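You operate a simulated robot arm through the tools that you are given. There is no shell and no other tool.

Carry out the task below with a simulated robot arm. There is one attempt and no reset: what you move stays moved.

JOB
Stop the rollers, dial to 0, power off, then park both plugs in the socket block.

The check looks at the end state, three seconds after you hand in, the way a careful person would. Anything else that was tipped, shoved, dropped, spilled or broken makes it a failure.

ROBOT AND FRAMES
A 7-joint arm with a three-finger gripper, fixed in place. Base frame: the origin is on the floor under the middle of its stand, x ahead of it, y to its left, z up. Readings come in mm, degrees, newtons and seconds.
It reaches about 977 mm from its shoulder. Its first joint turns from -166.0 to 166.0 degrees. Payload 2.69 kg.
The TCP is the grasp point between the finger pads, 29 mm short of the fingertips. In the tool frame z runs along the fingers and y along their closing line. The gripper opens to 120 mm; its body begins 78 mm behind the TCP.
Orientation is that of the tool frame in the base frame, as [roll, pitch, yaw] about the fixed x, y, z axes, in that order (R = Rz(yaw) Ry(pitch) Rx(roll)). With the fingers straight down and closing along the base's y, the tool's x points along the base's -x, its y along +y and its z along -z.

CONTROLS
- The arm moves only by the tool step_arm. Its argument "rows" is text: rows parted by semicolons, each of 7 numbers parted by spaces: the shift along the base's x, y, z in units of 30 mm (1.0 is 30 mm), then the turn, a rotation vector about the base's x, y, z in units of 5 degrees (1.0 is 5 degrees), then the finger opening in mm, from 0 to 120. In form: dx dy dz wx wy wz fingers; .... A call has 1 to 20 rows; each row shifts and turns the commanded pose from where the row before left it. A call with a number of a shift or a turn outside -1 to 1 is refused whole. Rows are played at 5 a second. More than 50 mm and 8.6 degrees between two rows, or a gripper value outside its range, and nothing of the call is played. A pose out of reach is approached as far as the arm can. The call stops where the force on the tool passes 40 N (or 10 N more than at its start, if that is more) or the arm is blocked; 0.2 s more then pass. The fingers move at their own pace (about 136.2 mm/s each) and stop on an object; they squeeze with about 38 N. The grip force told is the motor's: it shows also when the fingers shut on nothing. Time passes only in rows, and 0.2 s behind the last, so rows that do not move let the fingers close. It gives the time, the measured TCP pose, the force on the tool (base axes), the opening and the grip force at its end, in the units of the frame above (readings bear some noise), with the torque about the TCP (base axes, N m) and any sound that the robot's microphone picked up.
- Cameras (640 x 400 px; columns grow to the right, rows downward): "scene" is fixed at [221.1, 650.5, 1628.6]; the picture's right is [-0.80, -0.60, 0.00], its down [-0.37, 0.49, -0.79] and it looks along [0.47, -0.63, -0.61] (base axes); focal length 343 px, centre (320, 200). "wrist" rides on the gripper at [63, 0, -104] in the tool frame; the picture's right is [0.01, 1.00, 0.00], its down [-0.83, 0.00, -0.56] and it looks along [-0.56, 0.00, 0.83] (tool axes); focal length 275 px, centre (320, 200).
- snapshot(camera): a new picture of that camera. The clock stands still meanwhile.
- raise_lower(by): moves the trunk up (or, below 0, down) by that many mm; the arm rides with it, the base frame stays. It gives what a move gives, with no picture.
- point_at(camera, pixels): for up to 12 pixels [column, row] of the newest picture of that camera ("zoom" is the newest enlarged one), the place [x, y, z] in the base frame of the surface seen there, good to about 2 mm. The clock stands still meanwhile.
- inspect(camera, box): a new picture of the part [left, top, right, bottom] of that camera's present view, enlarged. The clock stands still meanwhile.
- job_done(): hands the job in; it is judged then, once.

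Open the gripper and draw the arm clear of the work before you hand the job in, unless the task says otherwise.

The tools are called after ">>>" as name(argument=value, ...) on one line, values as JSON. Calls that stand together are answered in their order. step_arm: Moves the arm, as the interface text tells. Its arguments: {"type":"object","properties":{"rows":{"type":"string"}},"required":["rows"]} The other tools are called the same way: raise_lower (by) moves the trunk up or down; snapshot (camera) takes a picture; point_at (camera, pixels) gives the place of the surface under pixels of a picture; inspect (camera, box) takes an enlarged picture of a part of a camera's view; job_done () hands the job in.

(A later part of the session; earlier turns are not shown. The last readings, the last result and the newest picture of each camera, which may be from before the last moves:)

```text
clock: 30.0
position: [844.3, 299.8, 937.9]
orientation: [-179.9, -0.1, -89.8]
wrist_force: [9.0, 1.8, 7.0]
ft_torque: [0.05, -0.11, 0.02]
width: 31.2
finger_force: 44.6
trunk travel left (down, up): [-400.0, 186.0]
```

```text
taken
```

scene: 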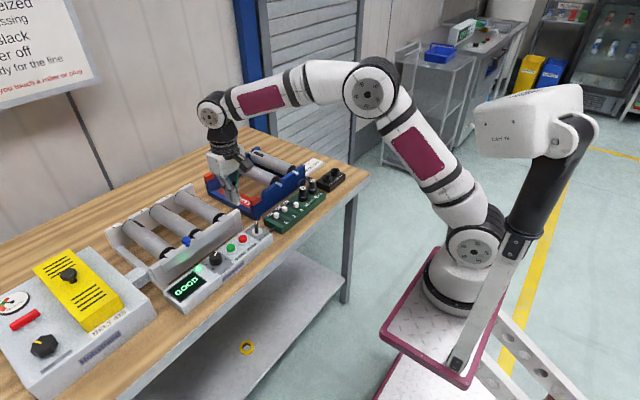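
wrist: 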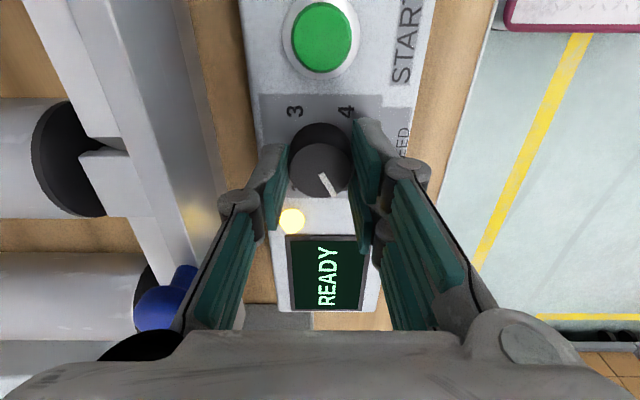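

The pointer should now be at 0. I open and lift to verify.

>>> step_arm(rows="0 0 0 0 0 0 36; 0 0 0 0 0 0 42; 0 0 0 0 0 0 42; 0 0 0.4 0 0 0 42; 0 0 0.8 0 0 0 42; 0 0 0.8 0 0 0 42; 0 0 0 0 0 0 42")

>>> inspect(camera="wrist", box=[250, 50, 390, 170])

>>> inspect(camera="scene", box=[140, 190, 280, 300])

```text
clock: 31.6
position: [843.4, 300.2, 997.7]
orientation: [180.0, 0.1, -89.9]
wrist_force: [0.4, 0.0, -0.2]
ft_torque: [0.04, 0.0, -0.03]
width: 42.1
finger_force: 0.1
trunk travel left (down, up): [-400.0, 186.0]
```

```text
3.33 times, centred on (320, 110) of wrist
```

zoom: 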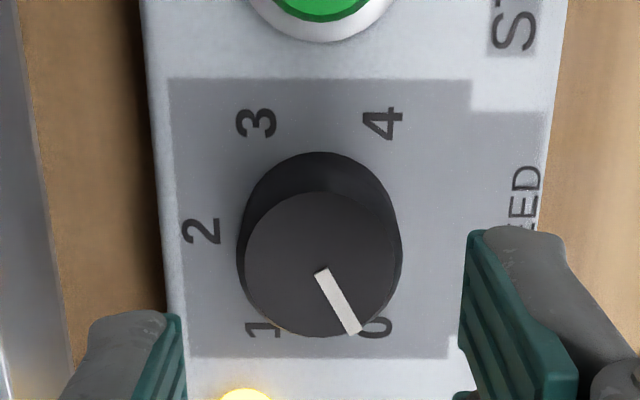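

```text
3.64 times, centred on (210, 245) of scene
```

zoom: 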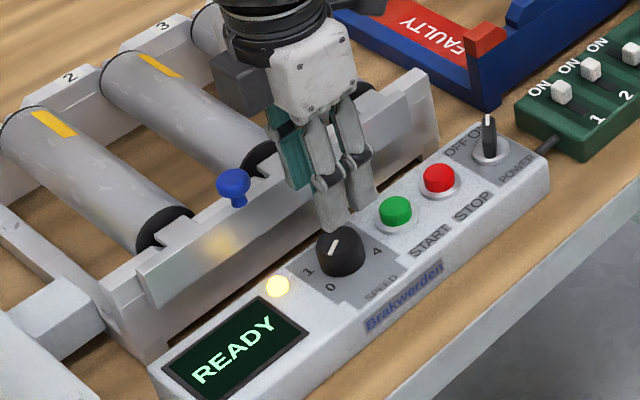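

The pointer lines up with 0 (direction (35,60) px versus label direction (58,102)). Next is the power switch: I move over toward y≈150 while rotating back to yaw 180 for a look.

>>> step_arm(rows="0 0 0.4 0 0 -1 42; 0 -0.2 0.2 0 0 -1 42; 0 -0.3 0 0 0 -1 42; 0 -0.3 0 0 0 -1 42; 0 -0.3 0 0 0 -1 42; 0 -0.3 0 0 0 -1 42; 0 -0.3 0 0 0 -1 42; 0 -0.3 0 0 0 -1 42; 0 -0.3 0 0 0 -1 42; 0 -0.3 0 0 0 -1 42; 0 -0.3 0 0 0 -1 42; 0 -0.3 0 0 0 -1 42; 0 -0.3 0 0 0 -1 42; 0 -0.3 0 0 0 -1 42; 0 -0.3 0 0 0 -1 42; 0 -0.3 0 0 0 -1 42; 0 -0.3 0 0 0 -1 42; 0 -0.3 0 0 0 -1 42; 0 0 0 0 0 0 42")

>>> snapshot(camera="wrist")

>>> inspect(camera="wrist", box=[250, 50, 390, 170])

```text
clock: 35.6
position: [842.6, 149.4, 1015.7]
orientation: [180.0, -0.1, -180.0]
wrist_force: [0.4, -0.5, 0.0]
ft_torque: [-0.03, -0.03, 0.02]
width: 41.9
finger_force: 0.1
trunk travel left (down, up): [-400.0, 186.0]
```

```text
taken
```

wrist: 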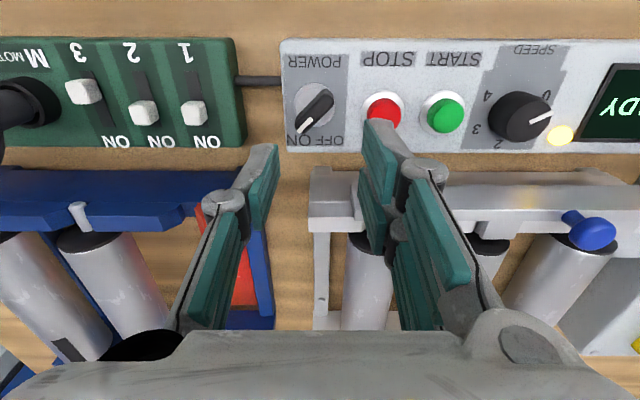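

```text
3.33 times, centred on (320, 110) of wrist
```

zoom: 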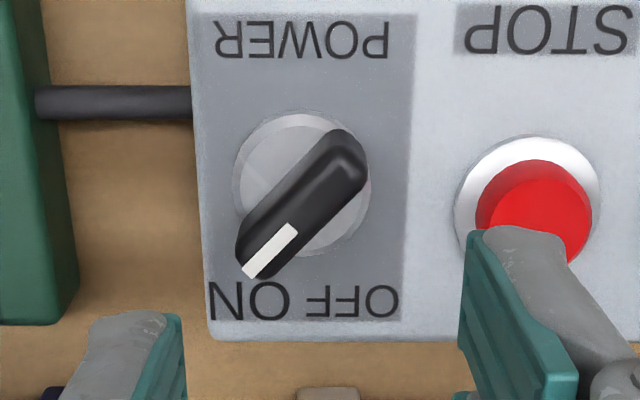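

The bar knob is clear at (315,108). I measure its ends, sides, bezel and OFF/ON label positions.

>>> point_at(camera="zoom", pixels=[[352, 142], [262, 262], [300, 195], [320, 200], [280, 215], [245, 190], [330, 245], [300, 118], [262, 300], [350, 302], [330, 170], [265, 235]])

>>> inspect(camera="scene", box=[225, 205, 285, 255])

```text
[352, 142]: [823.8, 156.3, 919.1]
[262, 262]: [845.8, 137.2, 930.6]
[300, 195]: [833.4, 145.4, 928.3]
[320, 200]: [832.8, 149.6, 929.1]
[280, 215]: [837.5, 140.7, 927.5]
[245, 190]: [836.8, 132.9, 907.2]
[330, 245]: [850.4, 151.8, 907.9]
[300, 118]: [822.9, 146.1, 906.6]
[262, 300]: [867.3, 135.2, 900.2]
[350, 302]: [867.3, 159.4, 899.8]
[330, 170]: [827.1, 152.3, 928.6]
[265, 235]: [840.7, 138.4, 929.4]
```

```text
8.00 times, centred on (255, 230) of scene
```

zoom: 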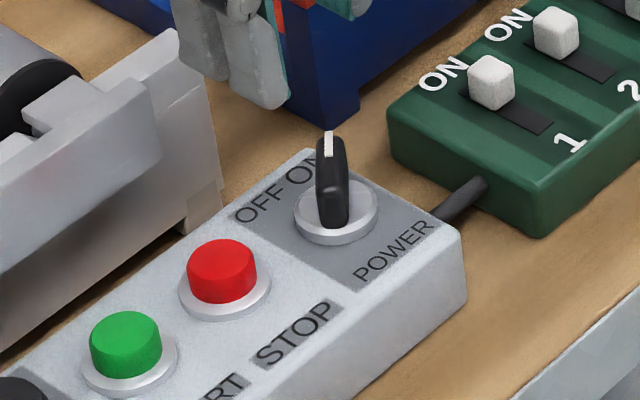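

The bar axis is near (836, 147.5), top z≈929, pointing about −45° (ON), with OFF at +45°. I check the bracket edge near (312,170)–(330,215) and the blue cradle for clearance.

>>> point_at(camera="wrist", pixels=[[315, 170], [318, 190], [315, 200], [330, 205], [345, 172], [215, 200], [195, 175], [195, 210], [240, 140], [262, 78], [235, 60], [140, 100]])

>>> step_arm(rows="-0.2 -0.06 0 0 0 -1 42; 0 0 0 0 0 -1 42; 0 0 0 0 0 -1 38; 0 0 0 0 0 -1 34; 0 0 0 0 0 -1 30; 0 0 0 0 0 -1 28; 0 0 0 0 0 -1 26; 0 0 0 0 0 -1 26; 0 0 0 0 0 -1 26; 0 0 0 0 0 0 26")

>>> snapshot(camera="wrist")

>>> inspect(camera="wrist", box=[250, 50, 390, 170])

```text
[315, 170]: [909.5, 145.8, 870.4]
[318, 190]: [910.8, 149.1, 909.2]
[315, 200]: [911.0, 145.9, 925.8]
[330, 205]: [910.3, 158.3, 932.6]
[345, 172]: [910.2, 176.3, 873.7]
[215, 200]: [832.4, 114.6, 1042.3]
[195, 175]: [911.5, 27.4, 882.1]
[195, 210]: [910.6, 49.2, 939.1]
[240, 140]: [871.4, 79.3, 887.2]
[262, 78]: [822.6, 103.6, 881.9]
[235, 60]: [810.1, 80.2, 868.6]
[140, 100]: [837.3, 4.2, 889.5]
```

```text
clock: 37.8
position: [837.5, 148.2, 1016.5]
orientation: [180.0, 0.0, 135.0]
wrist_force: [-0.1, -0.4, 0.1]
ft_torque: [-0.01, 0.01, -0.01]
width: 26.2
finger_force: 0.0
trunk travel left (down, up): [-400.0, 186.0]
```

```text
taken
```

wrist: 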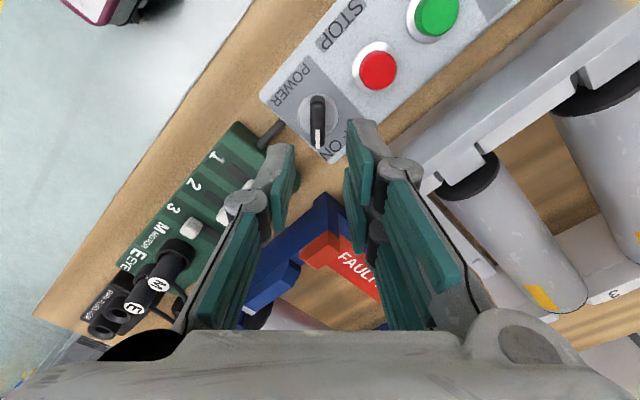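

```text
3.33 times, centred on (320, 110) of wrist
```

zoom: 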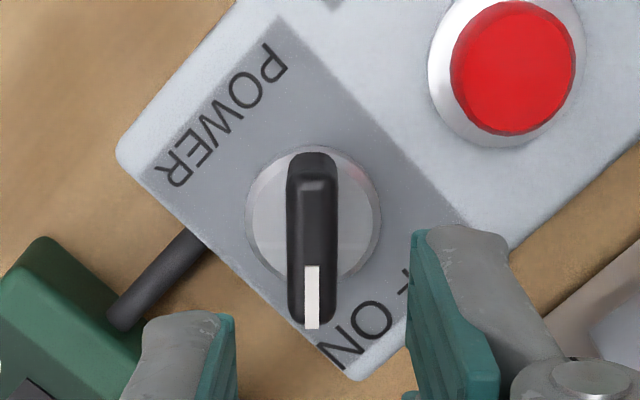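

The bar is now exactly vertical in the picture, so the gripper is aligned with it. I measure its centreline to refine the centring.

>>> point_at(camera="zoom", pixels=[[312, 180], [312, 240], [312, 300], [295, 240], [330, 240], [250, 215], [378, 215], [311, 318], [312, 158]])

```text
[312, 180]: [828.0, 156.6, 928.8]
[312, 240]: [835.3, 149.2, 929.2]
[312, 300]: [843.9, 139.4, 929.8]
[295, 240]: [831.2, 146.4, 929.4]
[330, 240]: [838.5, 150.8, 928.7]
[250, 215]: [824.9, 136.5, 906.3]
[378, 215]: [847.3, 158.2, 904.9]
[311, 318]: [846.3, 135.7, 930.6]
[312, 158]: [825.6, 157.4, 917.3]
```

Axis is (836, 147.3). I shift about 1 mm and descend to TCP z≈944, so tips stay above the neighbouring STOP button's height.

>>> step_arm(rows="-0.04 -0.03 -0.6 0 0 0 26; 0 0 -0.6 0 0 0 26; 0 0 -0.5 0 0 0 26; 0 0 -0.25 0 0 0 26; 0 0 -0.25 0 0 0 26; 0 0 -0.2 0 0 0 26; 0 0 0 0 0 0 26")

>>> snapshot(camera="wrist")

>>> inspect(camera="scene", box=[205, 195, 295, 265])

```text
clock: 39.4
position: [836.6, 147.6, 944.5]
orientation: [180.0, -0.1, 135.1]
wrist_force: [-0.1, -0.6, 0.2]
ft_torque: [-0.01, 0.0, 0.0]
width: 26.2
finger_force: 0.2
trunk travel left (down, up): [-400.0, 186.0]
```

```text
taken
```

wrist: 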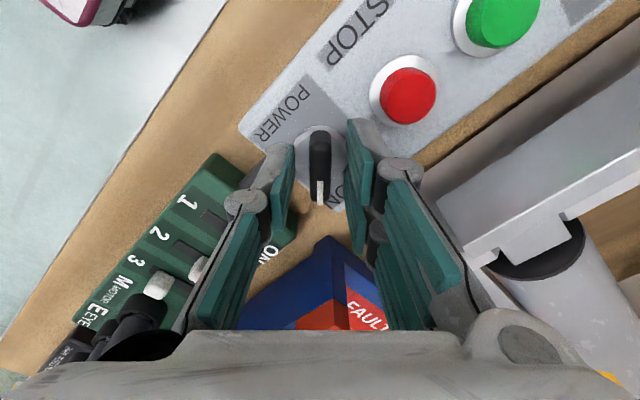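

```text
5.71 times, centred on (250, 230) of scene
```

zoom: 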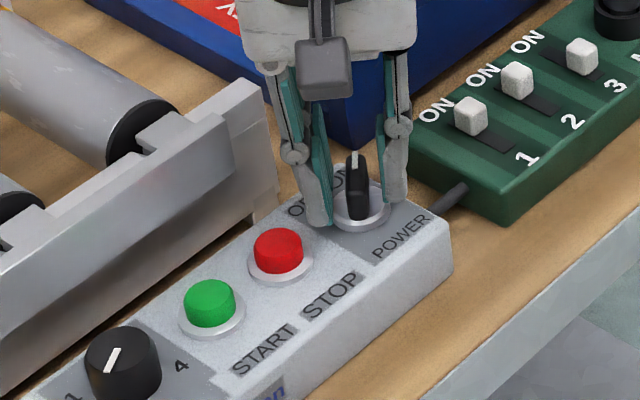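

The bar is between the fingers, nothing else touched. I close on it.

>>> step_arm(rows="0 0 0 0 0 0 16; 0 0 0 0 0 0 5; 0 0 0 0 0 0 5; 0 0 0 0 0 0 5")

>>> snapshot(camera="wrist")

```text
clock: 40.4
position: [836.5, 146.9, 943.3]
orientation: [-180.0, 0.0, 135.2]
wrist_force: [1.8, 1.2, -1.1]
ft_torque: [-0.06, -0.14, 0.02]
width: 11.0
finger_force: 38.3
trunk travel left (down, up): [-400.0, 186.0]
```

```text
taken
```

wrist: 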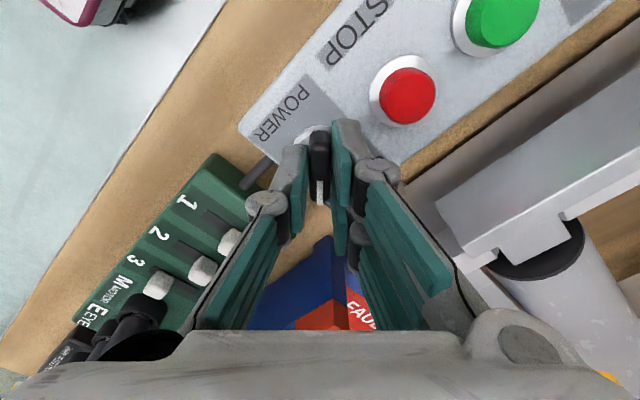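

Bar gripped at 11 mm. I turn +60° about z (toward OFF) and check torque and the display.

>>> step_arm(rows="0 0 0 0 0 1 5; 0 0 0 0 0 1 5; 0 0 0 0 0 1 5; 0 0 0 0 0 1 5; 0 0 0 0 0 1 5; 0 0 0 0 0 1 5; 0 0 0 0 0 1 5; 0 0 0 0 0 1 5; 0 0 0 0 0 1 5; 0 0 0 0 0 1 5; 0 0 0 0 0 1 5; 0 0 0 0 0 1 5; 0 0 0 0 0 0 5")

>>> snapshot(camera="wrist")

>>> inspect(camera="scene", box=[150, 190, 290, 310])

```text
clock: 43.2
position: [835.8, 144.3, 944.3]
orientation: [-180.0, 0.0, -165.0]
wrist_force: [-14.7, -26.2, 0.2]
ft_torque: [-0.63, 0.3, -0.01]
width: 11.0
finger_force: 38.1
trunk travel left (down, up): [-400.0, 186.0]
```

```text
taken
```

wrist: 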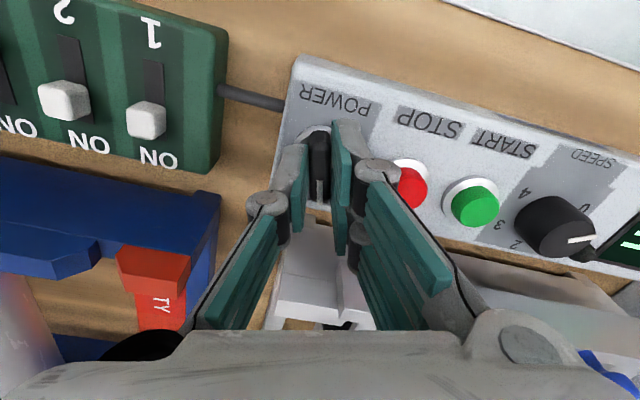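

```text
3.33 times, centred on (220, 250) of scene
```

zoom: 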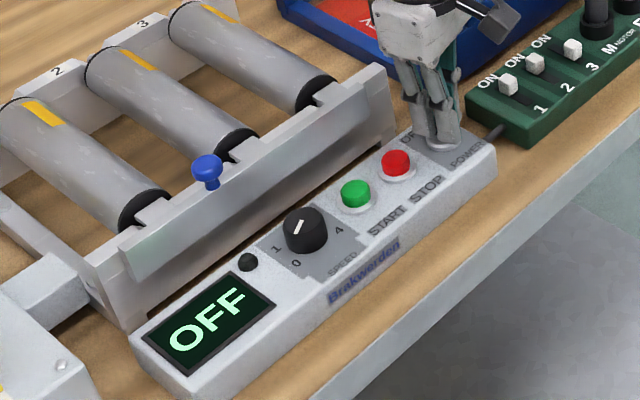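

Display already reads OFF and the LED is dark; there's a 26 N sideways load from slight off-axis. I relieve it and continue turning in small steps toward the OFF mark.

>>> step_arm(rows="-0.04 -0.07 0 0 0 0 5; 0 0 0 0 0 1 5; 0 0 0 0 0 1 5; 0 0 0 0 0 0 5")

```text
clock: 44.2
position: [834.3, 145.0, 943.8]
orientation: [-180.0, 0.1, -154.9]
wrist_force: [-3.1, -19.0, -6.2]
ft_torque: [-0.36, -0.15, -0.01]
width: 10.9
finger_force: 38.0
trunk travel left (down, up): [-400.0, 186.0]
```

Still 19 N in −y with no twisting resistance. I shift −y a bit more and continue another 10°.

>>> step_arm(rows="0 -0.06 0 0 0 0 5; 0 0 0 0 0 1 5; 0 0 0 0 0 1 5; 0 0 0 0 0 0 5")

>>> snapshot(camera="wrist")

```text
clock: 45.2
position: [836.3, 144.3, 943.3]
orientation: [179.9, 0.1, -144.9]
wrist_force: [6.0, -7.0, -6.6]
ft_torque: [0.11, -0.55, 0.01]
width: 11.1
finger_force: 38.0
trunk travel left (down, up): [-400.0, 186.0]
```

```text
taken
```

wrist: 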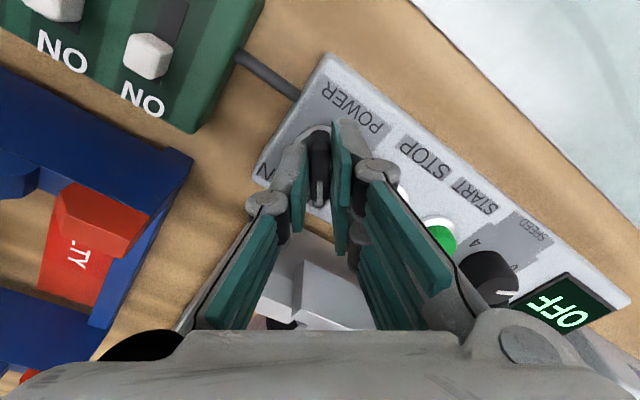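

Now at +35°, load down to 7 N. I turn the last 10° to +45°.

>>> step_arm(rows="0.02 -0.02 0 0 0 1 5; 0 0 0 0 0 1 5; 0 0 0 0 0 0 5")

>>> inspect(camera="wrist", box=[220, 60, 400, 220])

```text
clock: 46.0
position: [836.6, 143.7, 944.5]
orientation: [179.9, 0.0, -134.9]
wrist_force: [4.6, -0.7, -2.1]
ft_torque: [0.62, -0.73, -0.05]
width: 10.9
finger_force: 38.4
trunk travel left (down, up): [-400.0, 186.0]
```

```text
2.50 times, centred on (310, 140) of wrist
```

zoom: 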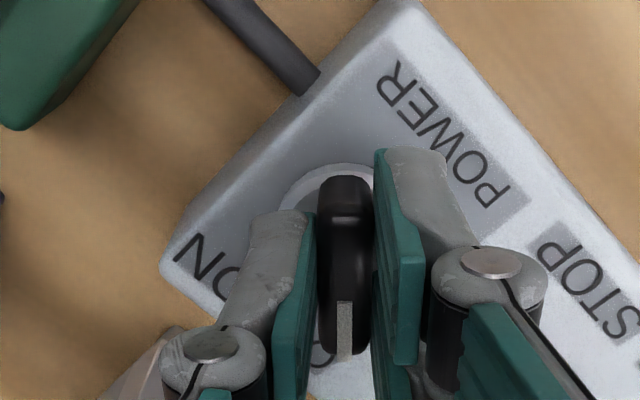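

Turned to +45° with very little resisting torque. I open to 26 mm and lift straight up to check the pointer.

>>> step_arm(rows="0 0 0 0 0 0 18; 0 0 0 0 0 0 26; 0 0 0 0 0 0 26; 0 0 0.3 0 0 0 26; 0 0 0.7 0 0 0 26; 0 0 0.7 0 0 0 26; 0 0 0.7 0 0 0 26; 0 0 0 0 0 0 26")

>>> snapshot(camera="wrist")

>>> inspect(camera="wrist", box=[230, 30, 410, 170])

>>> inspect(camera="scene", box=[150, 190, 290, 310])

```text
clock: 47.8
position: [835.6, 142.7, 1015.7]
orientation: [-180.0, 0.0, -134.9]
wrist_force: [-0.3, 0.5, -0.7]
ft_torque: [0.02, 0.03, 0.03]
width: 26.0
finger_force: 0.1
trunk travel left (down, up): [-400.0, 186.0]
```

```text
taken
```

wrist: 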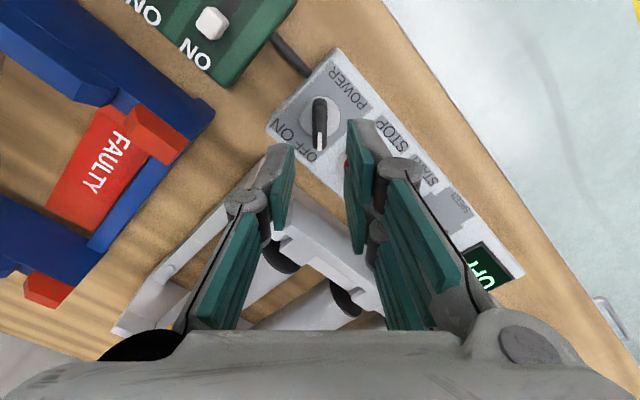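

```text
2.86 times, centred on (320, 100) of wrist
```

zoom: 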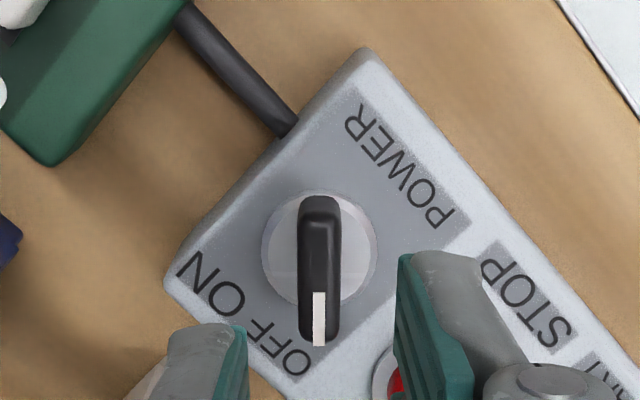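

```text
3.33 times, centred on (220, 250) of scene
```

zoom: 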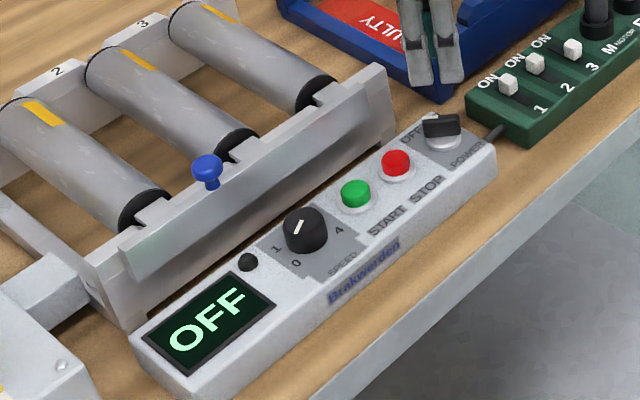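

Power is at OFF (pointer mirrored to +45°, display OFF). Next the plugs: I rise, rotate back to yaw 180 and move above the plugs at y≈−100.

>>> step_arm(rows="0 -0.5 0.8 0 0 -1 26; 0 -0.9 0.8 0 0 -1 30; 0 -0.9 0.4 0 0 -1 40; 0 -0.9 0 0 0 -1 50; 0 -0.9 0 0 0 -1 60; 0 -0.9 0 0 0 -1 60; 0 -0.9 0 0 0 -1 60; 0 -0.9 0 0 0 -1 60; 0 -0.9 0 0 0 -1 60; 0 -0.4 0 0 0 0 60; 0 0 0 0 0 0 60")

>>> snapshot(camera="wrist")

>>> inspect(camera="wrist", box=[200, 20, 400, 160])

>>> inspect(camera="scene", box=[270, 150, 360, 220])

```text
clock: 50.2
position: [836.6, -101.4, 1075.2]
orientation: [-180.0, 0.0, 179.9]
wrist_force: [-0.7, -0.3, 0.0]
ft_torque: [-0.01, -0.03, -0.01]
width: 60.0
finger_force: 0.2
trunk travel left (down, up): [-400.0, 186.0]
```

```text
taken
```

wrist: 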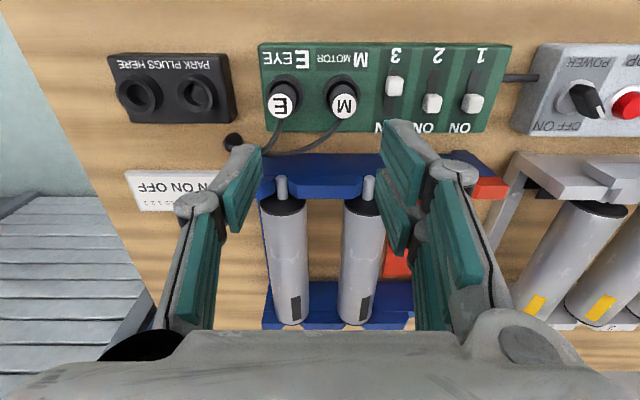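

```text
2.86 times, centred on (300, 90) of wrist
```

zoom: 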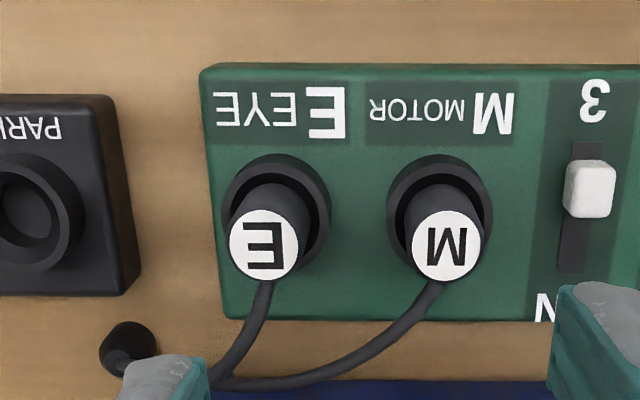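

```text
5.71 times, centred on (315, 185) of scene
```

zoom: 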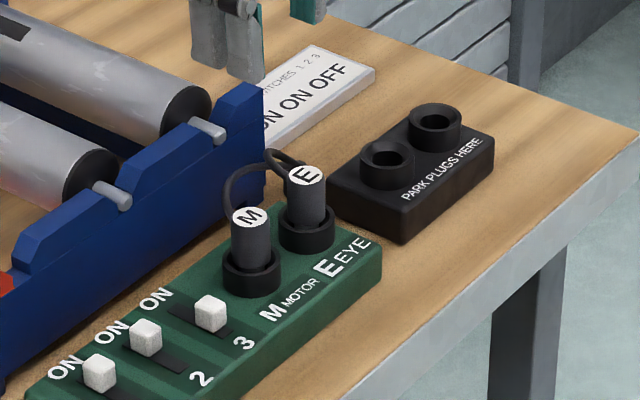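

Both plugs stand in the green board; cables come out on their far (+x) side to a gland on the table near (235,142). I measure plugs, cables, gland and sockets.

>>> point_at(camera="wrist", pixels=[[282, 105], [344, 105], [284, 87], [342, 84], [284, 75], [341, 77], [273, 130], [265, 148], [335, 130], [300, 152], [235, 142], [240, 150]])

>>> point_at(camera="wrist", pixels=[[138, 95], [199, 92], [138, 78], [199, 76], [138, 115], [198, 112], [118, 95], [158, 95], [181, 92], [218, 92], [225, 70], [127, 118]])

>>> inspect(camera="wrist", box=[100, 40, 250, 160])

```text
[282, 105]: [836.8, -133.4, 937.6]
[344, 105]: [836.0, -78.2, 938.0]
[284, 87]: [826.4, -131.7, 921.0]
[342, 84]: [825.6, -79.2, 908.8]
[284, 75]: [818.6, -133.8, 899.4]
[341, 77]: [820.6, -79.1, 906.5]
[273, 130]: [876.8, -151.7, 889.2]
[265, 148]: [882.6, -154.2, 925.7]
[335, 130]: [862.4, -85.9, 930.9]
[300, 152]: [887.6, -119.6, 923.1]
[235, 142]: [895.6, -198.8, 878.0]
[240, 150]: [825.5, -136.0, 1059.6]
```

```text
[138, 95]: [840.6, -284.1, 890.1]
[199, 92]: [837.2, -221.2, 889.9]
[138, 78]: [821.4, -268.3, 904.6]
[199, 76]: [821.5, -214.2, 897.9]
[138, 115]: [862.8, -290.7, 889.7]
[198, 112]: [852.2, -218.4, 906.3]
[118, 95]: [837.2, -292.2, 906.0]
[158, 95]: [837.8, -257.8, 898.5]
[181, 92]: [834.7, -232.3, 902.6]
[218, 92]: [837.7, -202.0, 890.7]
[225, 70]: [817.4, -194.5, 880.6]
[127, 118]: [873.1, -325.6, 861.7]
```

```text
3.33 times, centred on (175, 100) of wrist
```

zoom: 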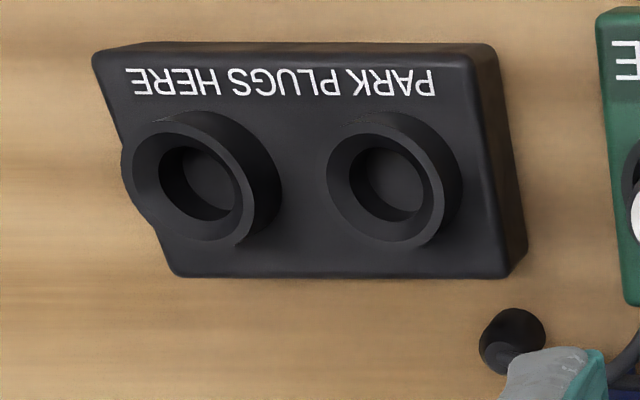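

Plugs top out at z≈938 with collars at ≈907; gland near (896,−199). I shift to y≈−210 with fingers wide open to view the sockets, gland and cables unobstructed.

>>> step_arm(rows="0 -0.9 0 0 0 0 90; 0 -0.9 0 0 0 0 110; 0 -0.9 0 0 0 0 110; 0 -0.9 0 0 0 0 110; 0 0 0 0 0 0 110")

>>> snapshot(camera="wrist")

>>> inspect(camera="wrist", box=[180, 40, 420, 190])

```text
clock: 51.4
position: [835.9, -208.3, 1076.0]
orientation: [-180.0, 0.0, -179.9]
wrist_force: [0.9, -0.3, 0.5]
ft_torque: [-0.02, 0.02, 0.02]
width: 110.0
finger_force: 0.1
trunk travel left (down, up): [-400.0, 186.0]
```

```text
taken
```

wrist: 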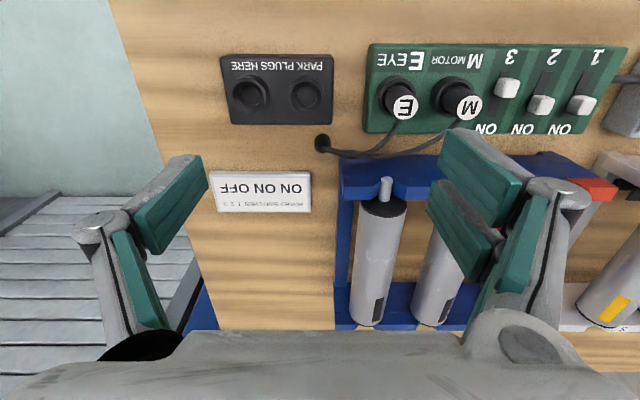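

```text
2.67 times, centred on (300, 115) of wrist
```

zoom: 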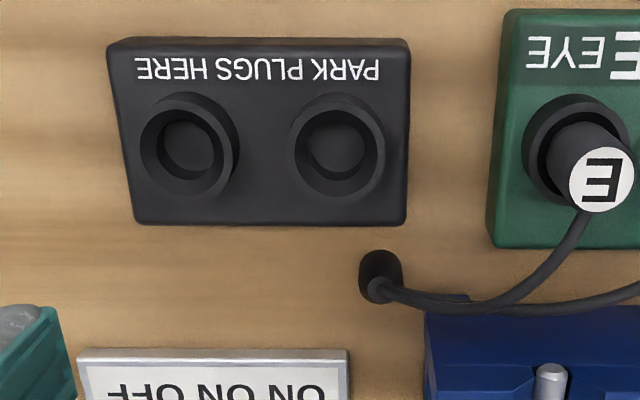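

Now I trace the E and M cables and the two park sockets in this zoom.

>>> point_at(camera="zoom", pixels=[[590, 210], [578, 237], [550, 272], [520, 293], [480, 305], [430, 301], [395, 290], [380, 262], [370, 275], [560, 306], [630, 292], [600, 300]])

>>> point_at(camera="zoom", pixels=[[300, 155], [380, 155], [340, 190], [340, 112], [338, 145], [146, 155], [229, 155], [187, 190], [187, 108], [190, 145], [365, 170], [315, 125]])

>>> inspect(camera="wrist", box=[215, 50, 345, 130])

```text
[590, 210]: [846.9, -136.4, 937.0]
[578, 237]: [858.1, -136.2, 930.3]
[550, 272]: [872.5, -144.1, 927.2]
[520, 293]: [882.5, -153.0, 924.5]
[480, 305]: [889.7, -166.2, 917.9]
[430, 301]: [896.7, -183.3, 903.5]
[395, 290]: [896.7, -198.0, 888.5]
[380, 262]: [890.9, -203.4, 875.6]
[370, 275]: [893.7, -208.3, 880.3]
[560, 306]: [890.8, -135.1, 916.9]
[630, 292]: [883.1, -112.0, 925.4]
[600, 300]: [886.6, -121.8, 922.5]
```

```text
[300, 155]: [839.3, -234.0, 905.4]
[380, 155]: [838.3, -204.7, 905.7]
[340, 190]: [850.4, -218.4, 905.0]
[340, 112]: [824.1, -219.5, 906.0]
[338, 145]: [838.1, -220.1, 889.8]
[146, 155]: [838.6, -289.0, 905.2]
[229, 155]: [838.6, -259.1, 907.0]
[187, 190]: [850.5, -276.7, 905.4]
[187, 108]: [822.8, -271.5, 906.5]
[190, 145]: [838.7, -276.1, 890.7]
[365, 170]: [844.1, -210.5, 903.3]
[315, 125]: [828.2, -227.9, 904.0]
```

```text
4.92 times, centred on (280, 90) of wrist
```

zoom: 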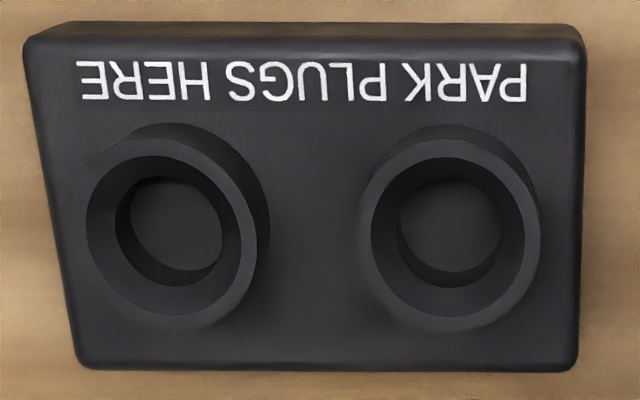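

E's cable is ~117 mm long and M's ~160 mm, so E suits the near socket (837.5,−219) and M the far one (837,−274). I move above E at y≈−134 with a 44 mm opening.

>>> step_arm(rows="0.04 0.8 0 0 0 0 80; 0 0.8 -0.4 0 0 0 60; 0 0.88 -0.8 0 0 0 44; 0 0 -0.8 0 0 0 44; 0 0 -0.6 0 0 0 44; 0 0 0 0 0 0 44")

>>> snapshot(camera="wrist")

>>> inspect(camera="wrist", box=[230, 60, 430, 200])

```text
clock: 52.8
position: [837.6, -132.7, 998.0]
orientation: [180.0, 0.0, 180.0]
wrist_force: [0.1, 0.6, -0.6]
ft_torque: [-0.01, -0.02, 0.02]
width: 43.9
finger_force: 0.1
trunk travel left (down, up): [-400.0, 186.0]
```

```text
taken
```

wrist: 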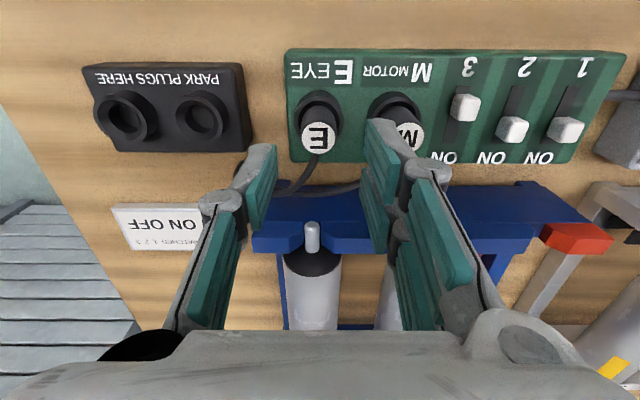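

```text
2.86 times, centred on (330, 130) of wrist
```

zoom: 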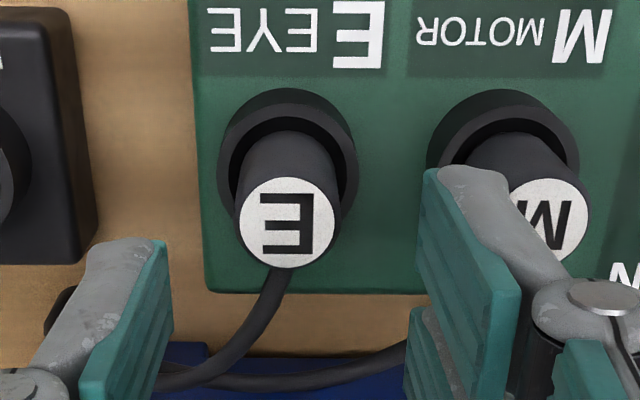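

E is centred between the fingers (disc at col ≈319). I get precise points for E's disc, its collar, and the M plug.

>>> point_at(camera="zoom", pixels=[[288, 223], [245, 223], [330, 223], [288, 185], [288, 262], [240, 150], [350, 165], [285, 95], [550, 215], [280, 290], [225, 150], [285, 165]])

>>> point_at(camera="wrist", pixels=[[467, 103], [465, 118], [513, 130], [265, 150], [250, 185], [375, 125], [372, 190], [240, 200], [430, 168]])

```text
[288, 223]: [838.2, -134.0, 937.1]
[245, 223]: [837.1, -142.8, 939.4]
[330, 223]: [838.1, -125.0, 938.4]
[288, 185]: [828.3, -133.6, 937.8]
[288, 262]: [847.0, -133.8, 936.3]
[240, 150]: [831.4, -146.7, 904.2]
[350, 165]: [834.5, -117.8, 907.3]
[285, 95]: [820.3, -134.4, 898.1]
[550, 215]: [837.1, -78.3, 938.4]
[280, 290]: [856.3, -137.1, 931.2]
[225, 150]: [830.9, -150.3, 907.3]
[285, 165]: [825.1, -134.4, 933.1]
```

```text
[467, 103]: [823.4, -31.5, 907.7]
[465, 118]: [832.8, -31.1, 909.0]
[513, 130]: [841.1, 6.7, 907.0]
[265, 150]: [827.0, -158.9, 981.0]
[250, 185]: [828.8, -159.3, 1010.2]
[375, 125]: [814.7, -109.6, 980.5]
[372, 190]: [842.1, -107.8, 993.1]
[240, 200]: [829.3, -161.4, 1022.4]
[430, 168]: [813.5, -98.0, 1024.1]
```

E centre is (838, −134). I shift −1 mm in y and descend to TCP z≈941, tips staying above the collar at 907.

>>> step_arm(rows="0 -0.04 -0.6 0 0 0 44; 0 0 -0.6 0 0 0 44; 0 0 -0.3 0 0 0 44; 0 0 -0.2 0 0 0 44; 0 0 -0.2 0 0 0 44; 0 0 0 0 0 0 44")

>>> snapshot(camera="wrist")

>>> inspect(camera="scene", box=[265, 150, 355, 220])

```text
clock: 54.2
position: [837.3, -135.6, 939.3]
orientation: [180.0, 0.0, 180.0]
wrist_force: [-0.1, -1.3, 0.7]
ft_torque: [0.02, 0.02, -0.02]
width: 43.8
finger_force: 0.1
trunk travel left (down, up): [-400.0, 186.0]
```

```text
taken
```

wrist: 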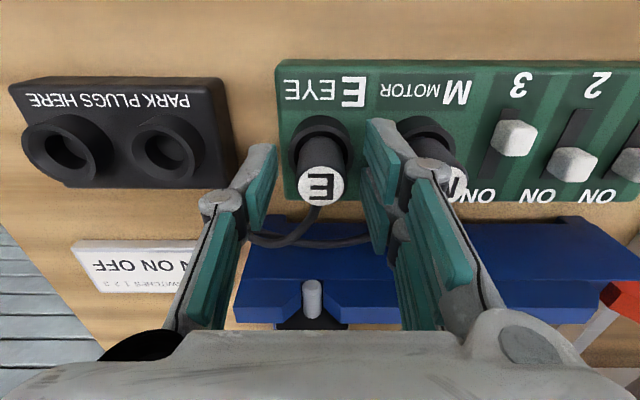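

```text
5.71 times, centred on (310, 185) of scene
```

zoom: 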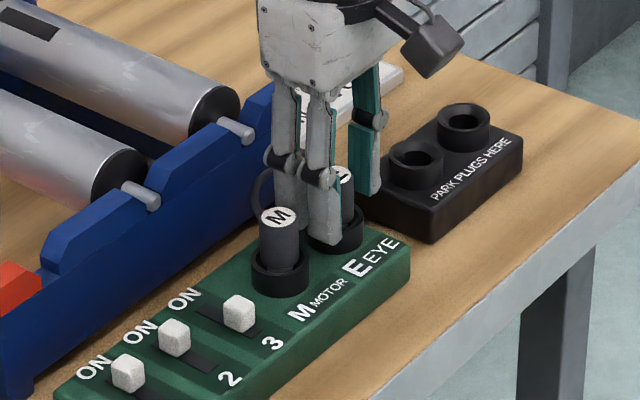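

The fingers straddle E with M untouched beside it. I close on E.

>>> step_arm(rows="0 0 0 0 0 0 30; 0 0 0 0 0 0 15; 0 0 0 0 0 0 10; 0 0 0 0 0 0 10")

>>> snapshot(camera="wrist")

```text
clock: 55.2
position: [836.5, -135.4, 941.4]
orientation: [180.0, 0.0, 180.0]
wrist_force: [1.1, 0.2, -0.5]
ft_torque: [0.06, -0.01, 0.0]
width: 21.9
finger_force: 38.4
trunk travel left (down, up): [-400.0, 186.0]
```

```text
taken
```

wrist: 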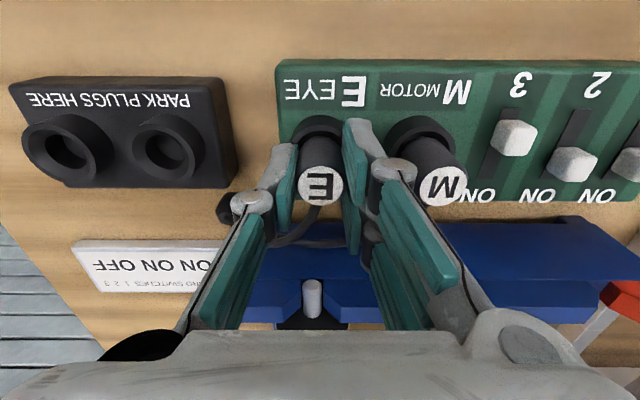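

E gripped at 22 mm. I lift slowly, watching the pull force.

>>> step_arm(rows="0 0 0.1 0 0 0 10; 0 0 0.1 0 0 0 10; 0 0 0.15 0 0 0 10; 0 0 0 0 0 0 10")

>>> inspect(camera="scene", box=[265, 150, 355, 220])

```text
clock: 56.2
position: [837.2, -134.4, 951.2]
orientation: [-180.0, 0.0, 180.0]
wrist_force: [0.0, 0.0, -0.4]
ft_torque: [0.0, 0.01, 0.03]
width: 21.9
finger_force: 37.9
trunk travel left (down, up): [-400.0, 186.0]
```

```text
5.71 times, centred on (310, 185) of scene
```

zoom: 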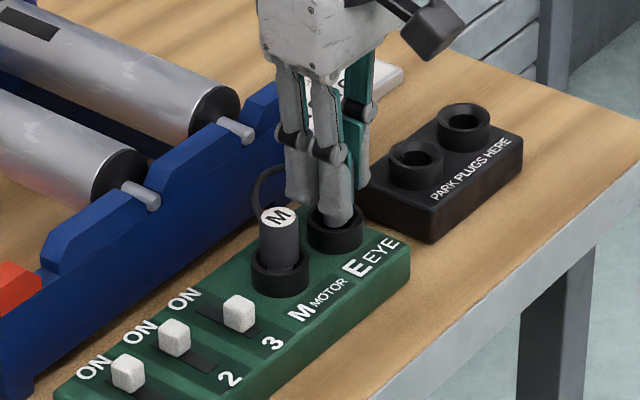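

No resistance. I check in the wrist view that E is coming up with the fingers.

>>> snapshot(camera="wrist")

>>> inspect(camera="wrist", box=[230, 100, 430, 250])

>>> point_at(camera="wrist", pixels=[[320, 185], [318, 210], [300, 235]])

```text
taken
```

wrist: 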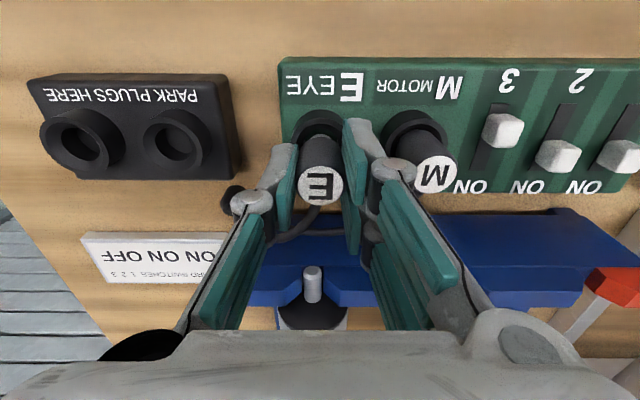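

```text
2.67 times, centred on (330, 175) of wrist
```

zoom: 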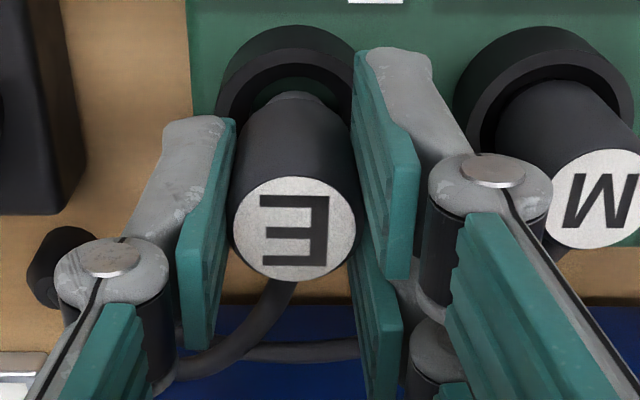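

```text
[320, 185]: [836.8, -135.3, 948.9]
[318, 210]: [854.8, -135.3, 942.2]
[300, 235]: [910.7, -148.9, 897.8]
```

E lifts freely (top now at z 949). I lift another 25 mm and check that its lower end clears the collar.

>>> step_arm(rows="0 0 0.3 0 0 0 10; 0 0 0.3 0 0 0 10; 0 0 0.25 0 0 0 10; 0 0 0 0 0 0 10")

>>> inspect(camera="scene", box=[265, 150, 355, 220])

>>> inspect(camera="wrist", box=[230, 60, 430, 210])

```text
clock: 57.2
position: [837.2, -134.8, 977.3]
orientation: [180.0, 0.1, 180.0]
wrist_force: [0.4, 0.0, -0.3]
ft_torque: [-0.03, -0.02, 0.0]
width: 21.7
finger_force: 38.3
trunk travel left (down, up): [-400.0, 186.0]
```

```text
5.71 times, centred on (310, 185) of scene
```

zoom: 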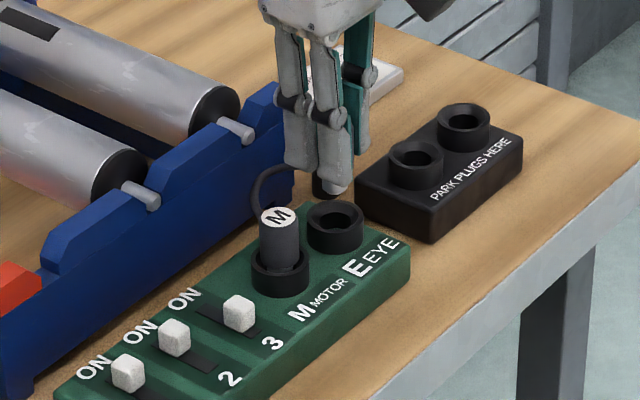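

```text
2.67 times, centred on (330, 135) of wrist
```

zoom: 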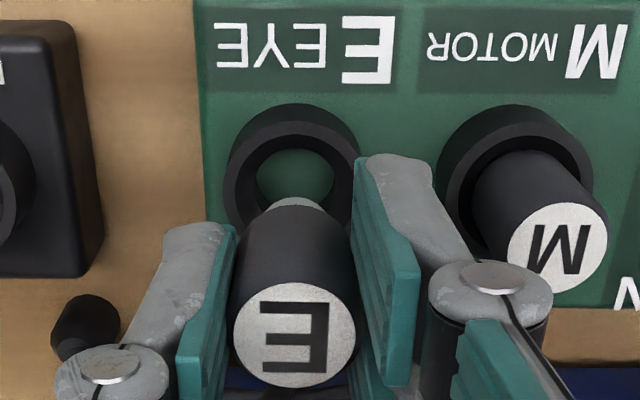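

E is clear of its collar; a silver tip is visible. I measure the tip height and collar top for safe transit.

>>> point_at(camera="zoom", pixels=[[298, 203], [298, 215], [295, 330], [240, 165], [350, 165], [292, 110], [292, 165], [295, 260]])

>>> snapshot(camera="wrist")

```text
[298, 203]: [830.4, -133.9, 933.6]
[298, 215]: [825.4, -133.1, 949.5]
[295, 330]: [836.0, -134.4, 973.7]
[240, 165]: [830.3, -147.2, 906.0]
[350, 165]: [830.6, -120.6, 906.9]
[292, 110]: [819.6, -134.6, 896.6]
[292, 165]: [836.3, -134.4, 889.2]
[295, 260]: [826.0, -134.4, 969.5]
```

```text
taken
```

wrist: 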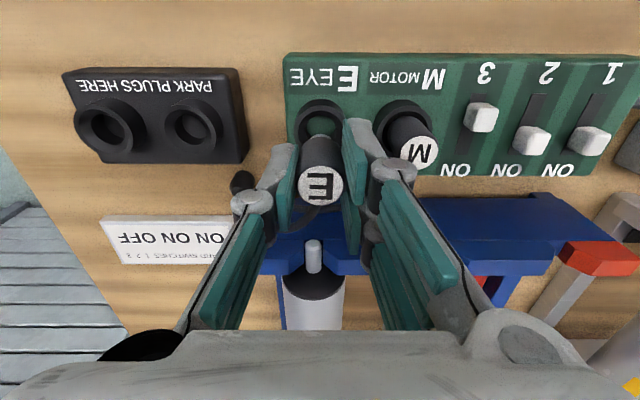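

E's top is at 974 and tip around 925, well above the collars at 906. I carry it in −y to above the near park socket.

>>> step_arm(rows="0 -0.5 0 0 0 0 10; 0 -0.6 0 0 0 0 10; 0 -0.6 0 0 0 0 10; 0 -0.6 0 0 0 0 10; 0 -0.5 0 0 0 0 10; 0 0 0 0 0 0 10")

>>> snapshot(camera="wrist")

>>> inspect(camera="wrist", box=[200, 60, 400, 210])

>>> inspect(camera="scene", box=[265, 140, 365, 220])

```text
clock: 58.6
position: [836.2, -219.2, 977.4]
orientation: [180.0, 0.1, -179.9]
wrist_force: [-1.2, -0.6, -0.6]
ft_torque: [0.0, -0.02, 0.0]
width: 21.9
finger_force: 38.2
trunk travel left (down, up): [-400.0, 186.0]
```

```text
taken
```

wrist: 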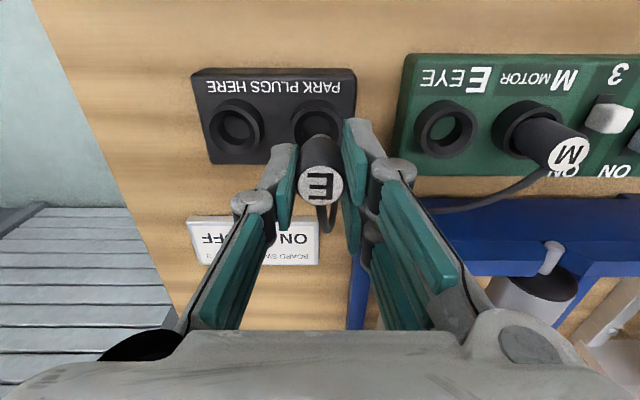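

```text
2.67 times, centred on (300, 135) of wrist
```

zoom: 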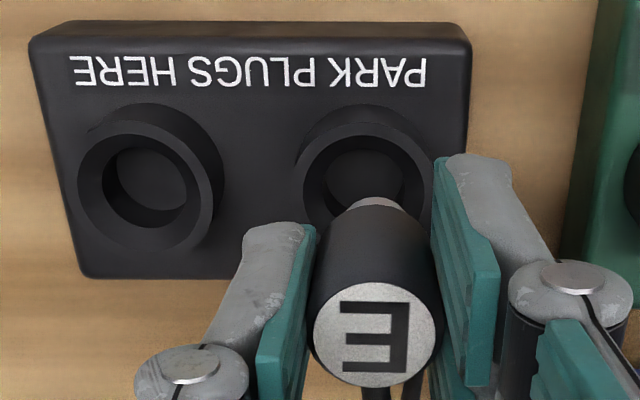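

```text
5.00 times, centred on (315, 180) of scene
```

zoom: 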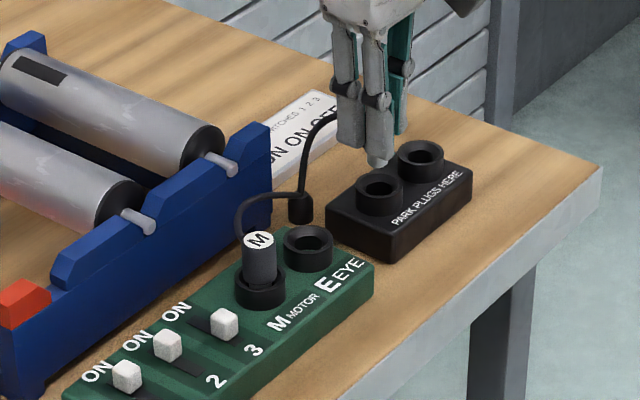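

Cable hangs freely with no tension. I measure the near and far collar rims to refine alignment.

>>> point_at(camera="zoom", pixels=[[310, 190], [422, 180], [362, 142], [345, 148], [88, 190], [203, 190], [145, 142], [145, 238], [370, 205], [365, 175], [378, 345], [360, 180]])

```text
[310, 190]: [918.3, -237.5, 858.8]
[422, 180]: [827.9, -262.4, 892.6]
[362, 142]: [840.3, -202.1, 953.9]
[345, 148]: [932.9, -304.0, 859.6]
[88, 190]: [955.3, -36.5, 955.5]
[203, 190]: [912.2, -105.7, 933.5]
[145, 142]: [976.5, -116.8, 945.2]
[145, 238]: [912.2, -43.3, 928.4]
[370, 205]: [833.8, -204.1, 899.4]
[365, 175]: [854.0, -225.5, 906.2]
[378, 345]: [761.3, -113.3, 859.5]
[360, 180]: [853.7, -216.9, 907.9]
```

That used the scene zoom; I retake the wrist zoom and measure again.

>>> inspect(camera="wrist", box=[200, 60, 400, 210])

>>> point_at(camera="zoom", pixels=[[310, 190], [422, 180], [362, 142], [330, 155], [88, 190], [203, 190], [145, 142], [145, 238], [372, 205], [365, 175], [378, 345], [300, 175]])

```text
2.67 times, centred on (300, 135) of wrist
```

zoom: 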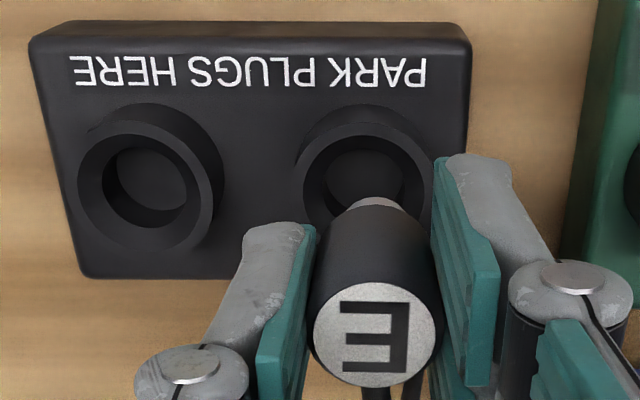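

```text
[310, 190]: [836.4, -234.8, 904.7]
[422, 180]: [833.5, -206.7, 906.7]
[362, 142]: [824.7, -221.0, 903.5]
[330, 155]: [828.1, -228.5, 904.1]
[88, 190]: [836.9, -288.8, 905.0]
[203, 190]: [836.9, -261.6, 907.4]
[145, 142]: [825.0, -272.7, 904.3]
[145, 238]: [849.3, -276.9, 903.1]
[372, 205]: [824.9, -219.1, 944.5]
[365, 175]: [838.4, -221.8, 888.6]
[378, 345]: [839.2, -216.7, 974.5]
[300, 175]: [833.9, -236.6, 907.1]
```

The near socket centre appears about 2 mm further in −y than the TCP. I compare the x of the empty board collar with the park collars in one view.

>>> inspect(camera="wrist", box=[400, 80, 500, 180])

>>> inspect(camera="wrist", box=[195, 80, 295, 180])

```text
4.00 times, centred on (450, 130) of wrist
```

zoom: 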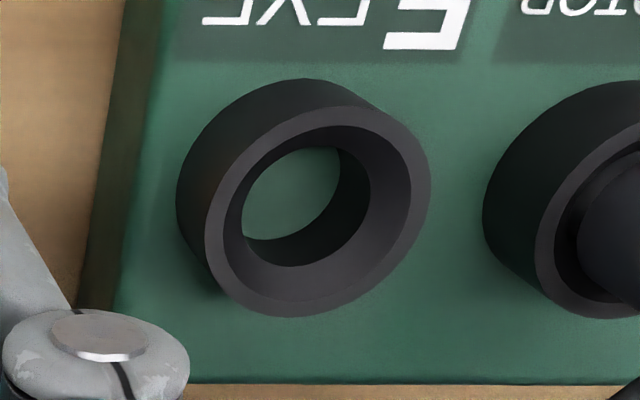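

```text
4.00 times, centred on (245, 130) of wrist
```

zoom: 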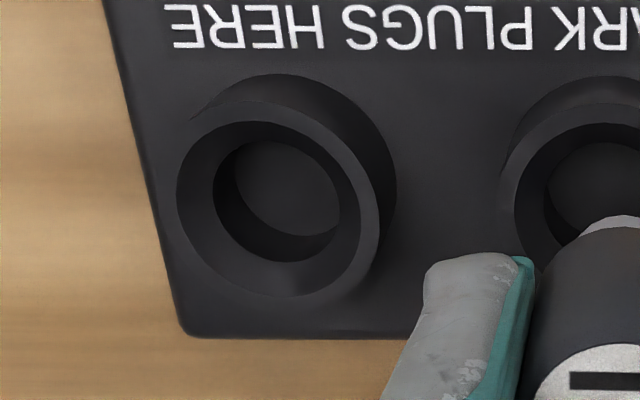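

The park collars sit ~1 mm closer in x and ~2 mm further in −y than the plug now. I correct by that and lower E gently to just inside the rim.

>>> step_arm(rows="-0.02 -0.065 -0.2 0 0 0 10; 0 0 -0.3 0 0 0 10; 0 0 -0.2 0 0 0 10; 0 0 -0.1 0 0 0 10; 0 0 0 0 0 0 10")

>>> inspect(camera="wrist", box=[220, 70, 420, 220])

>>> inspect(camera="scene", box=[290, 140, 360, 200])

```text
clock: 59.8
position: [835.9, -220.4, 952.2]
orientation: [180.0, 0.1, -180.0]
wrist_force: [-0.3, -0.4, -0.2]
ft_torque: [0.01, 0.0, 0.03]
width: 21.7
finger_force: 37.9
trunk travel left (down, up): [-400.0, 186.0]
```

```text
2.67 times, centred on (320, 145) of wrist
```

zoom: 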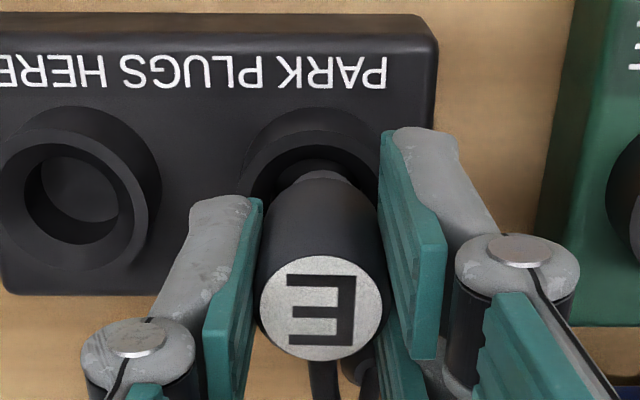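

```text
6.67 times, centred on (325, 170) of scene
```

zoom: 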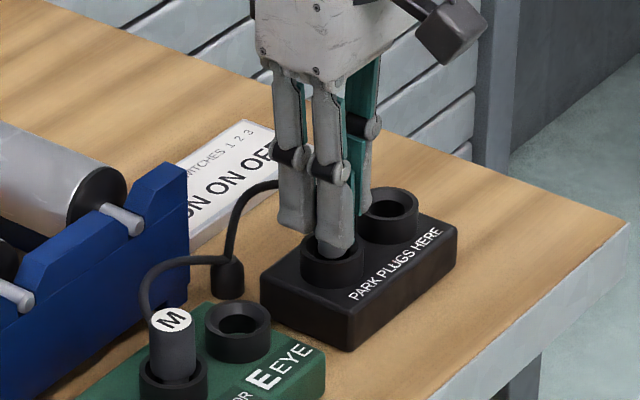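

The tip is inside the rim with no contact force. I lower further in small steps until it seats.

>>> step_arm(rows="0 0 -0.1 0 0 0 10; 0 0 -0.1 0 0 0 10; 0 0 -0.08 0 0 0 10; 0 0 0 0 0 0 10")

```text
clock: 60.8
position: [837.0, -220.8, 944.3]
orientation: [-180.0, 0.0, 179.9]
wrist_force: [-0.6, -0.1, -0.5]
ft_torque: [-0.02, 0.01, 0.01]
width: 21.7
finger_force: 38.2
trunk travel left (down, up): [-400.0, 186.0]
```

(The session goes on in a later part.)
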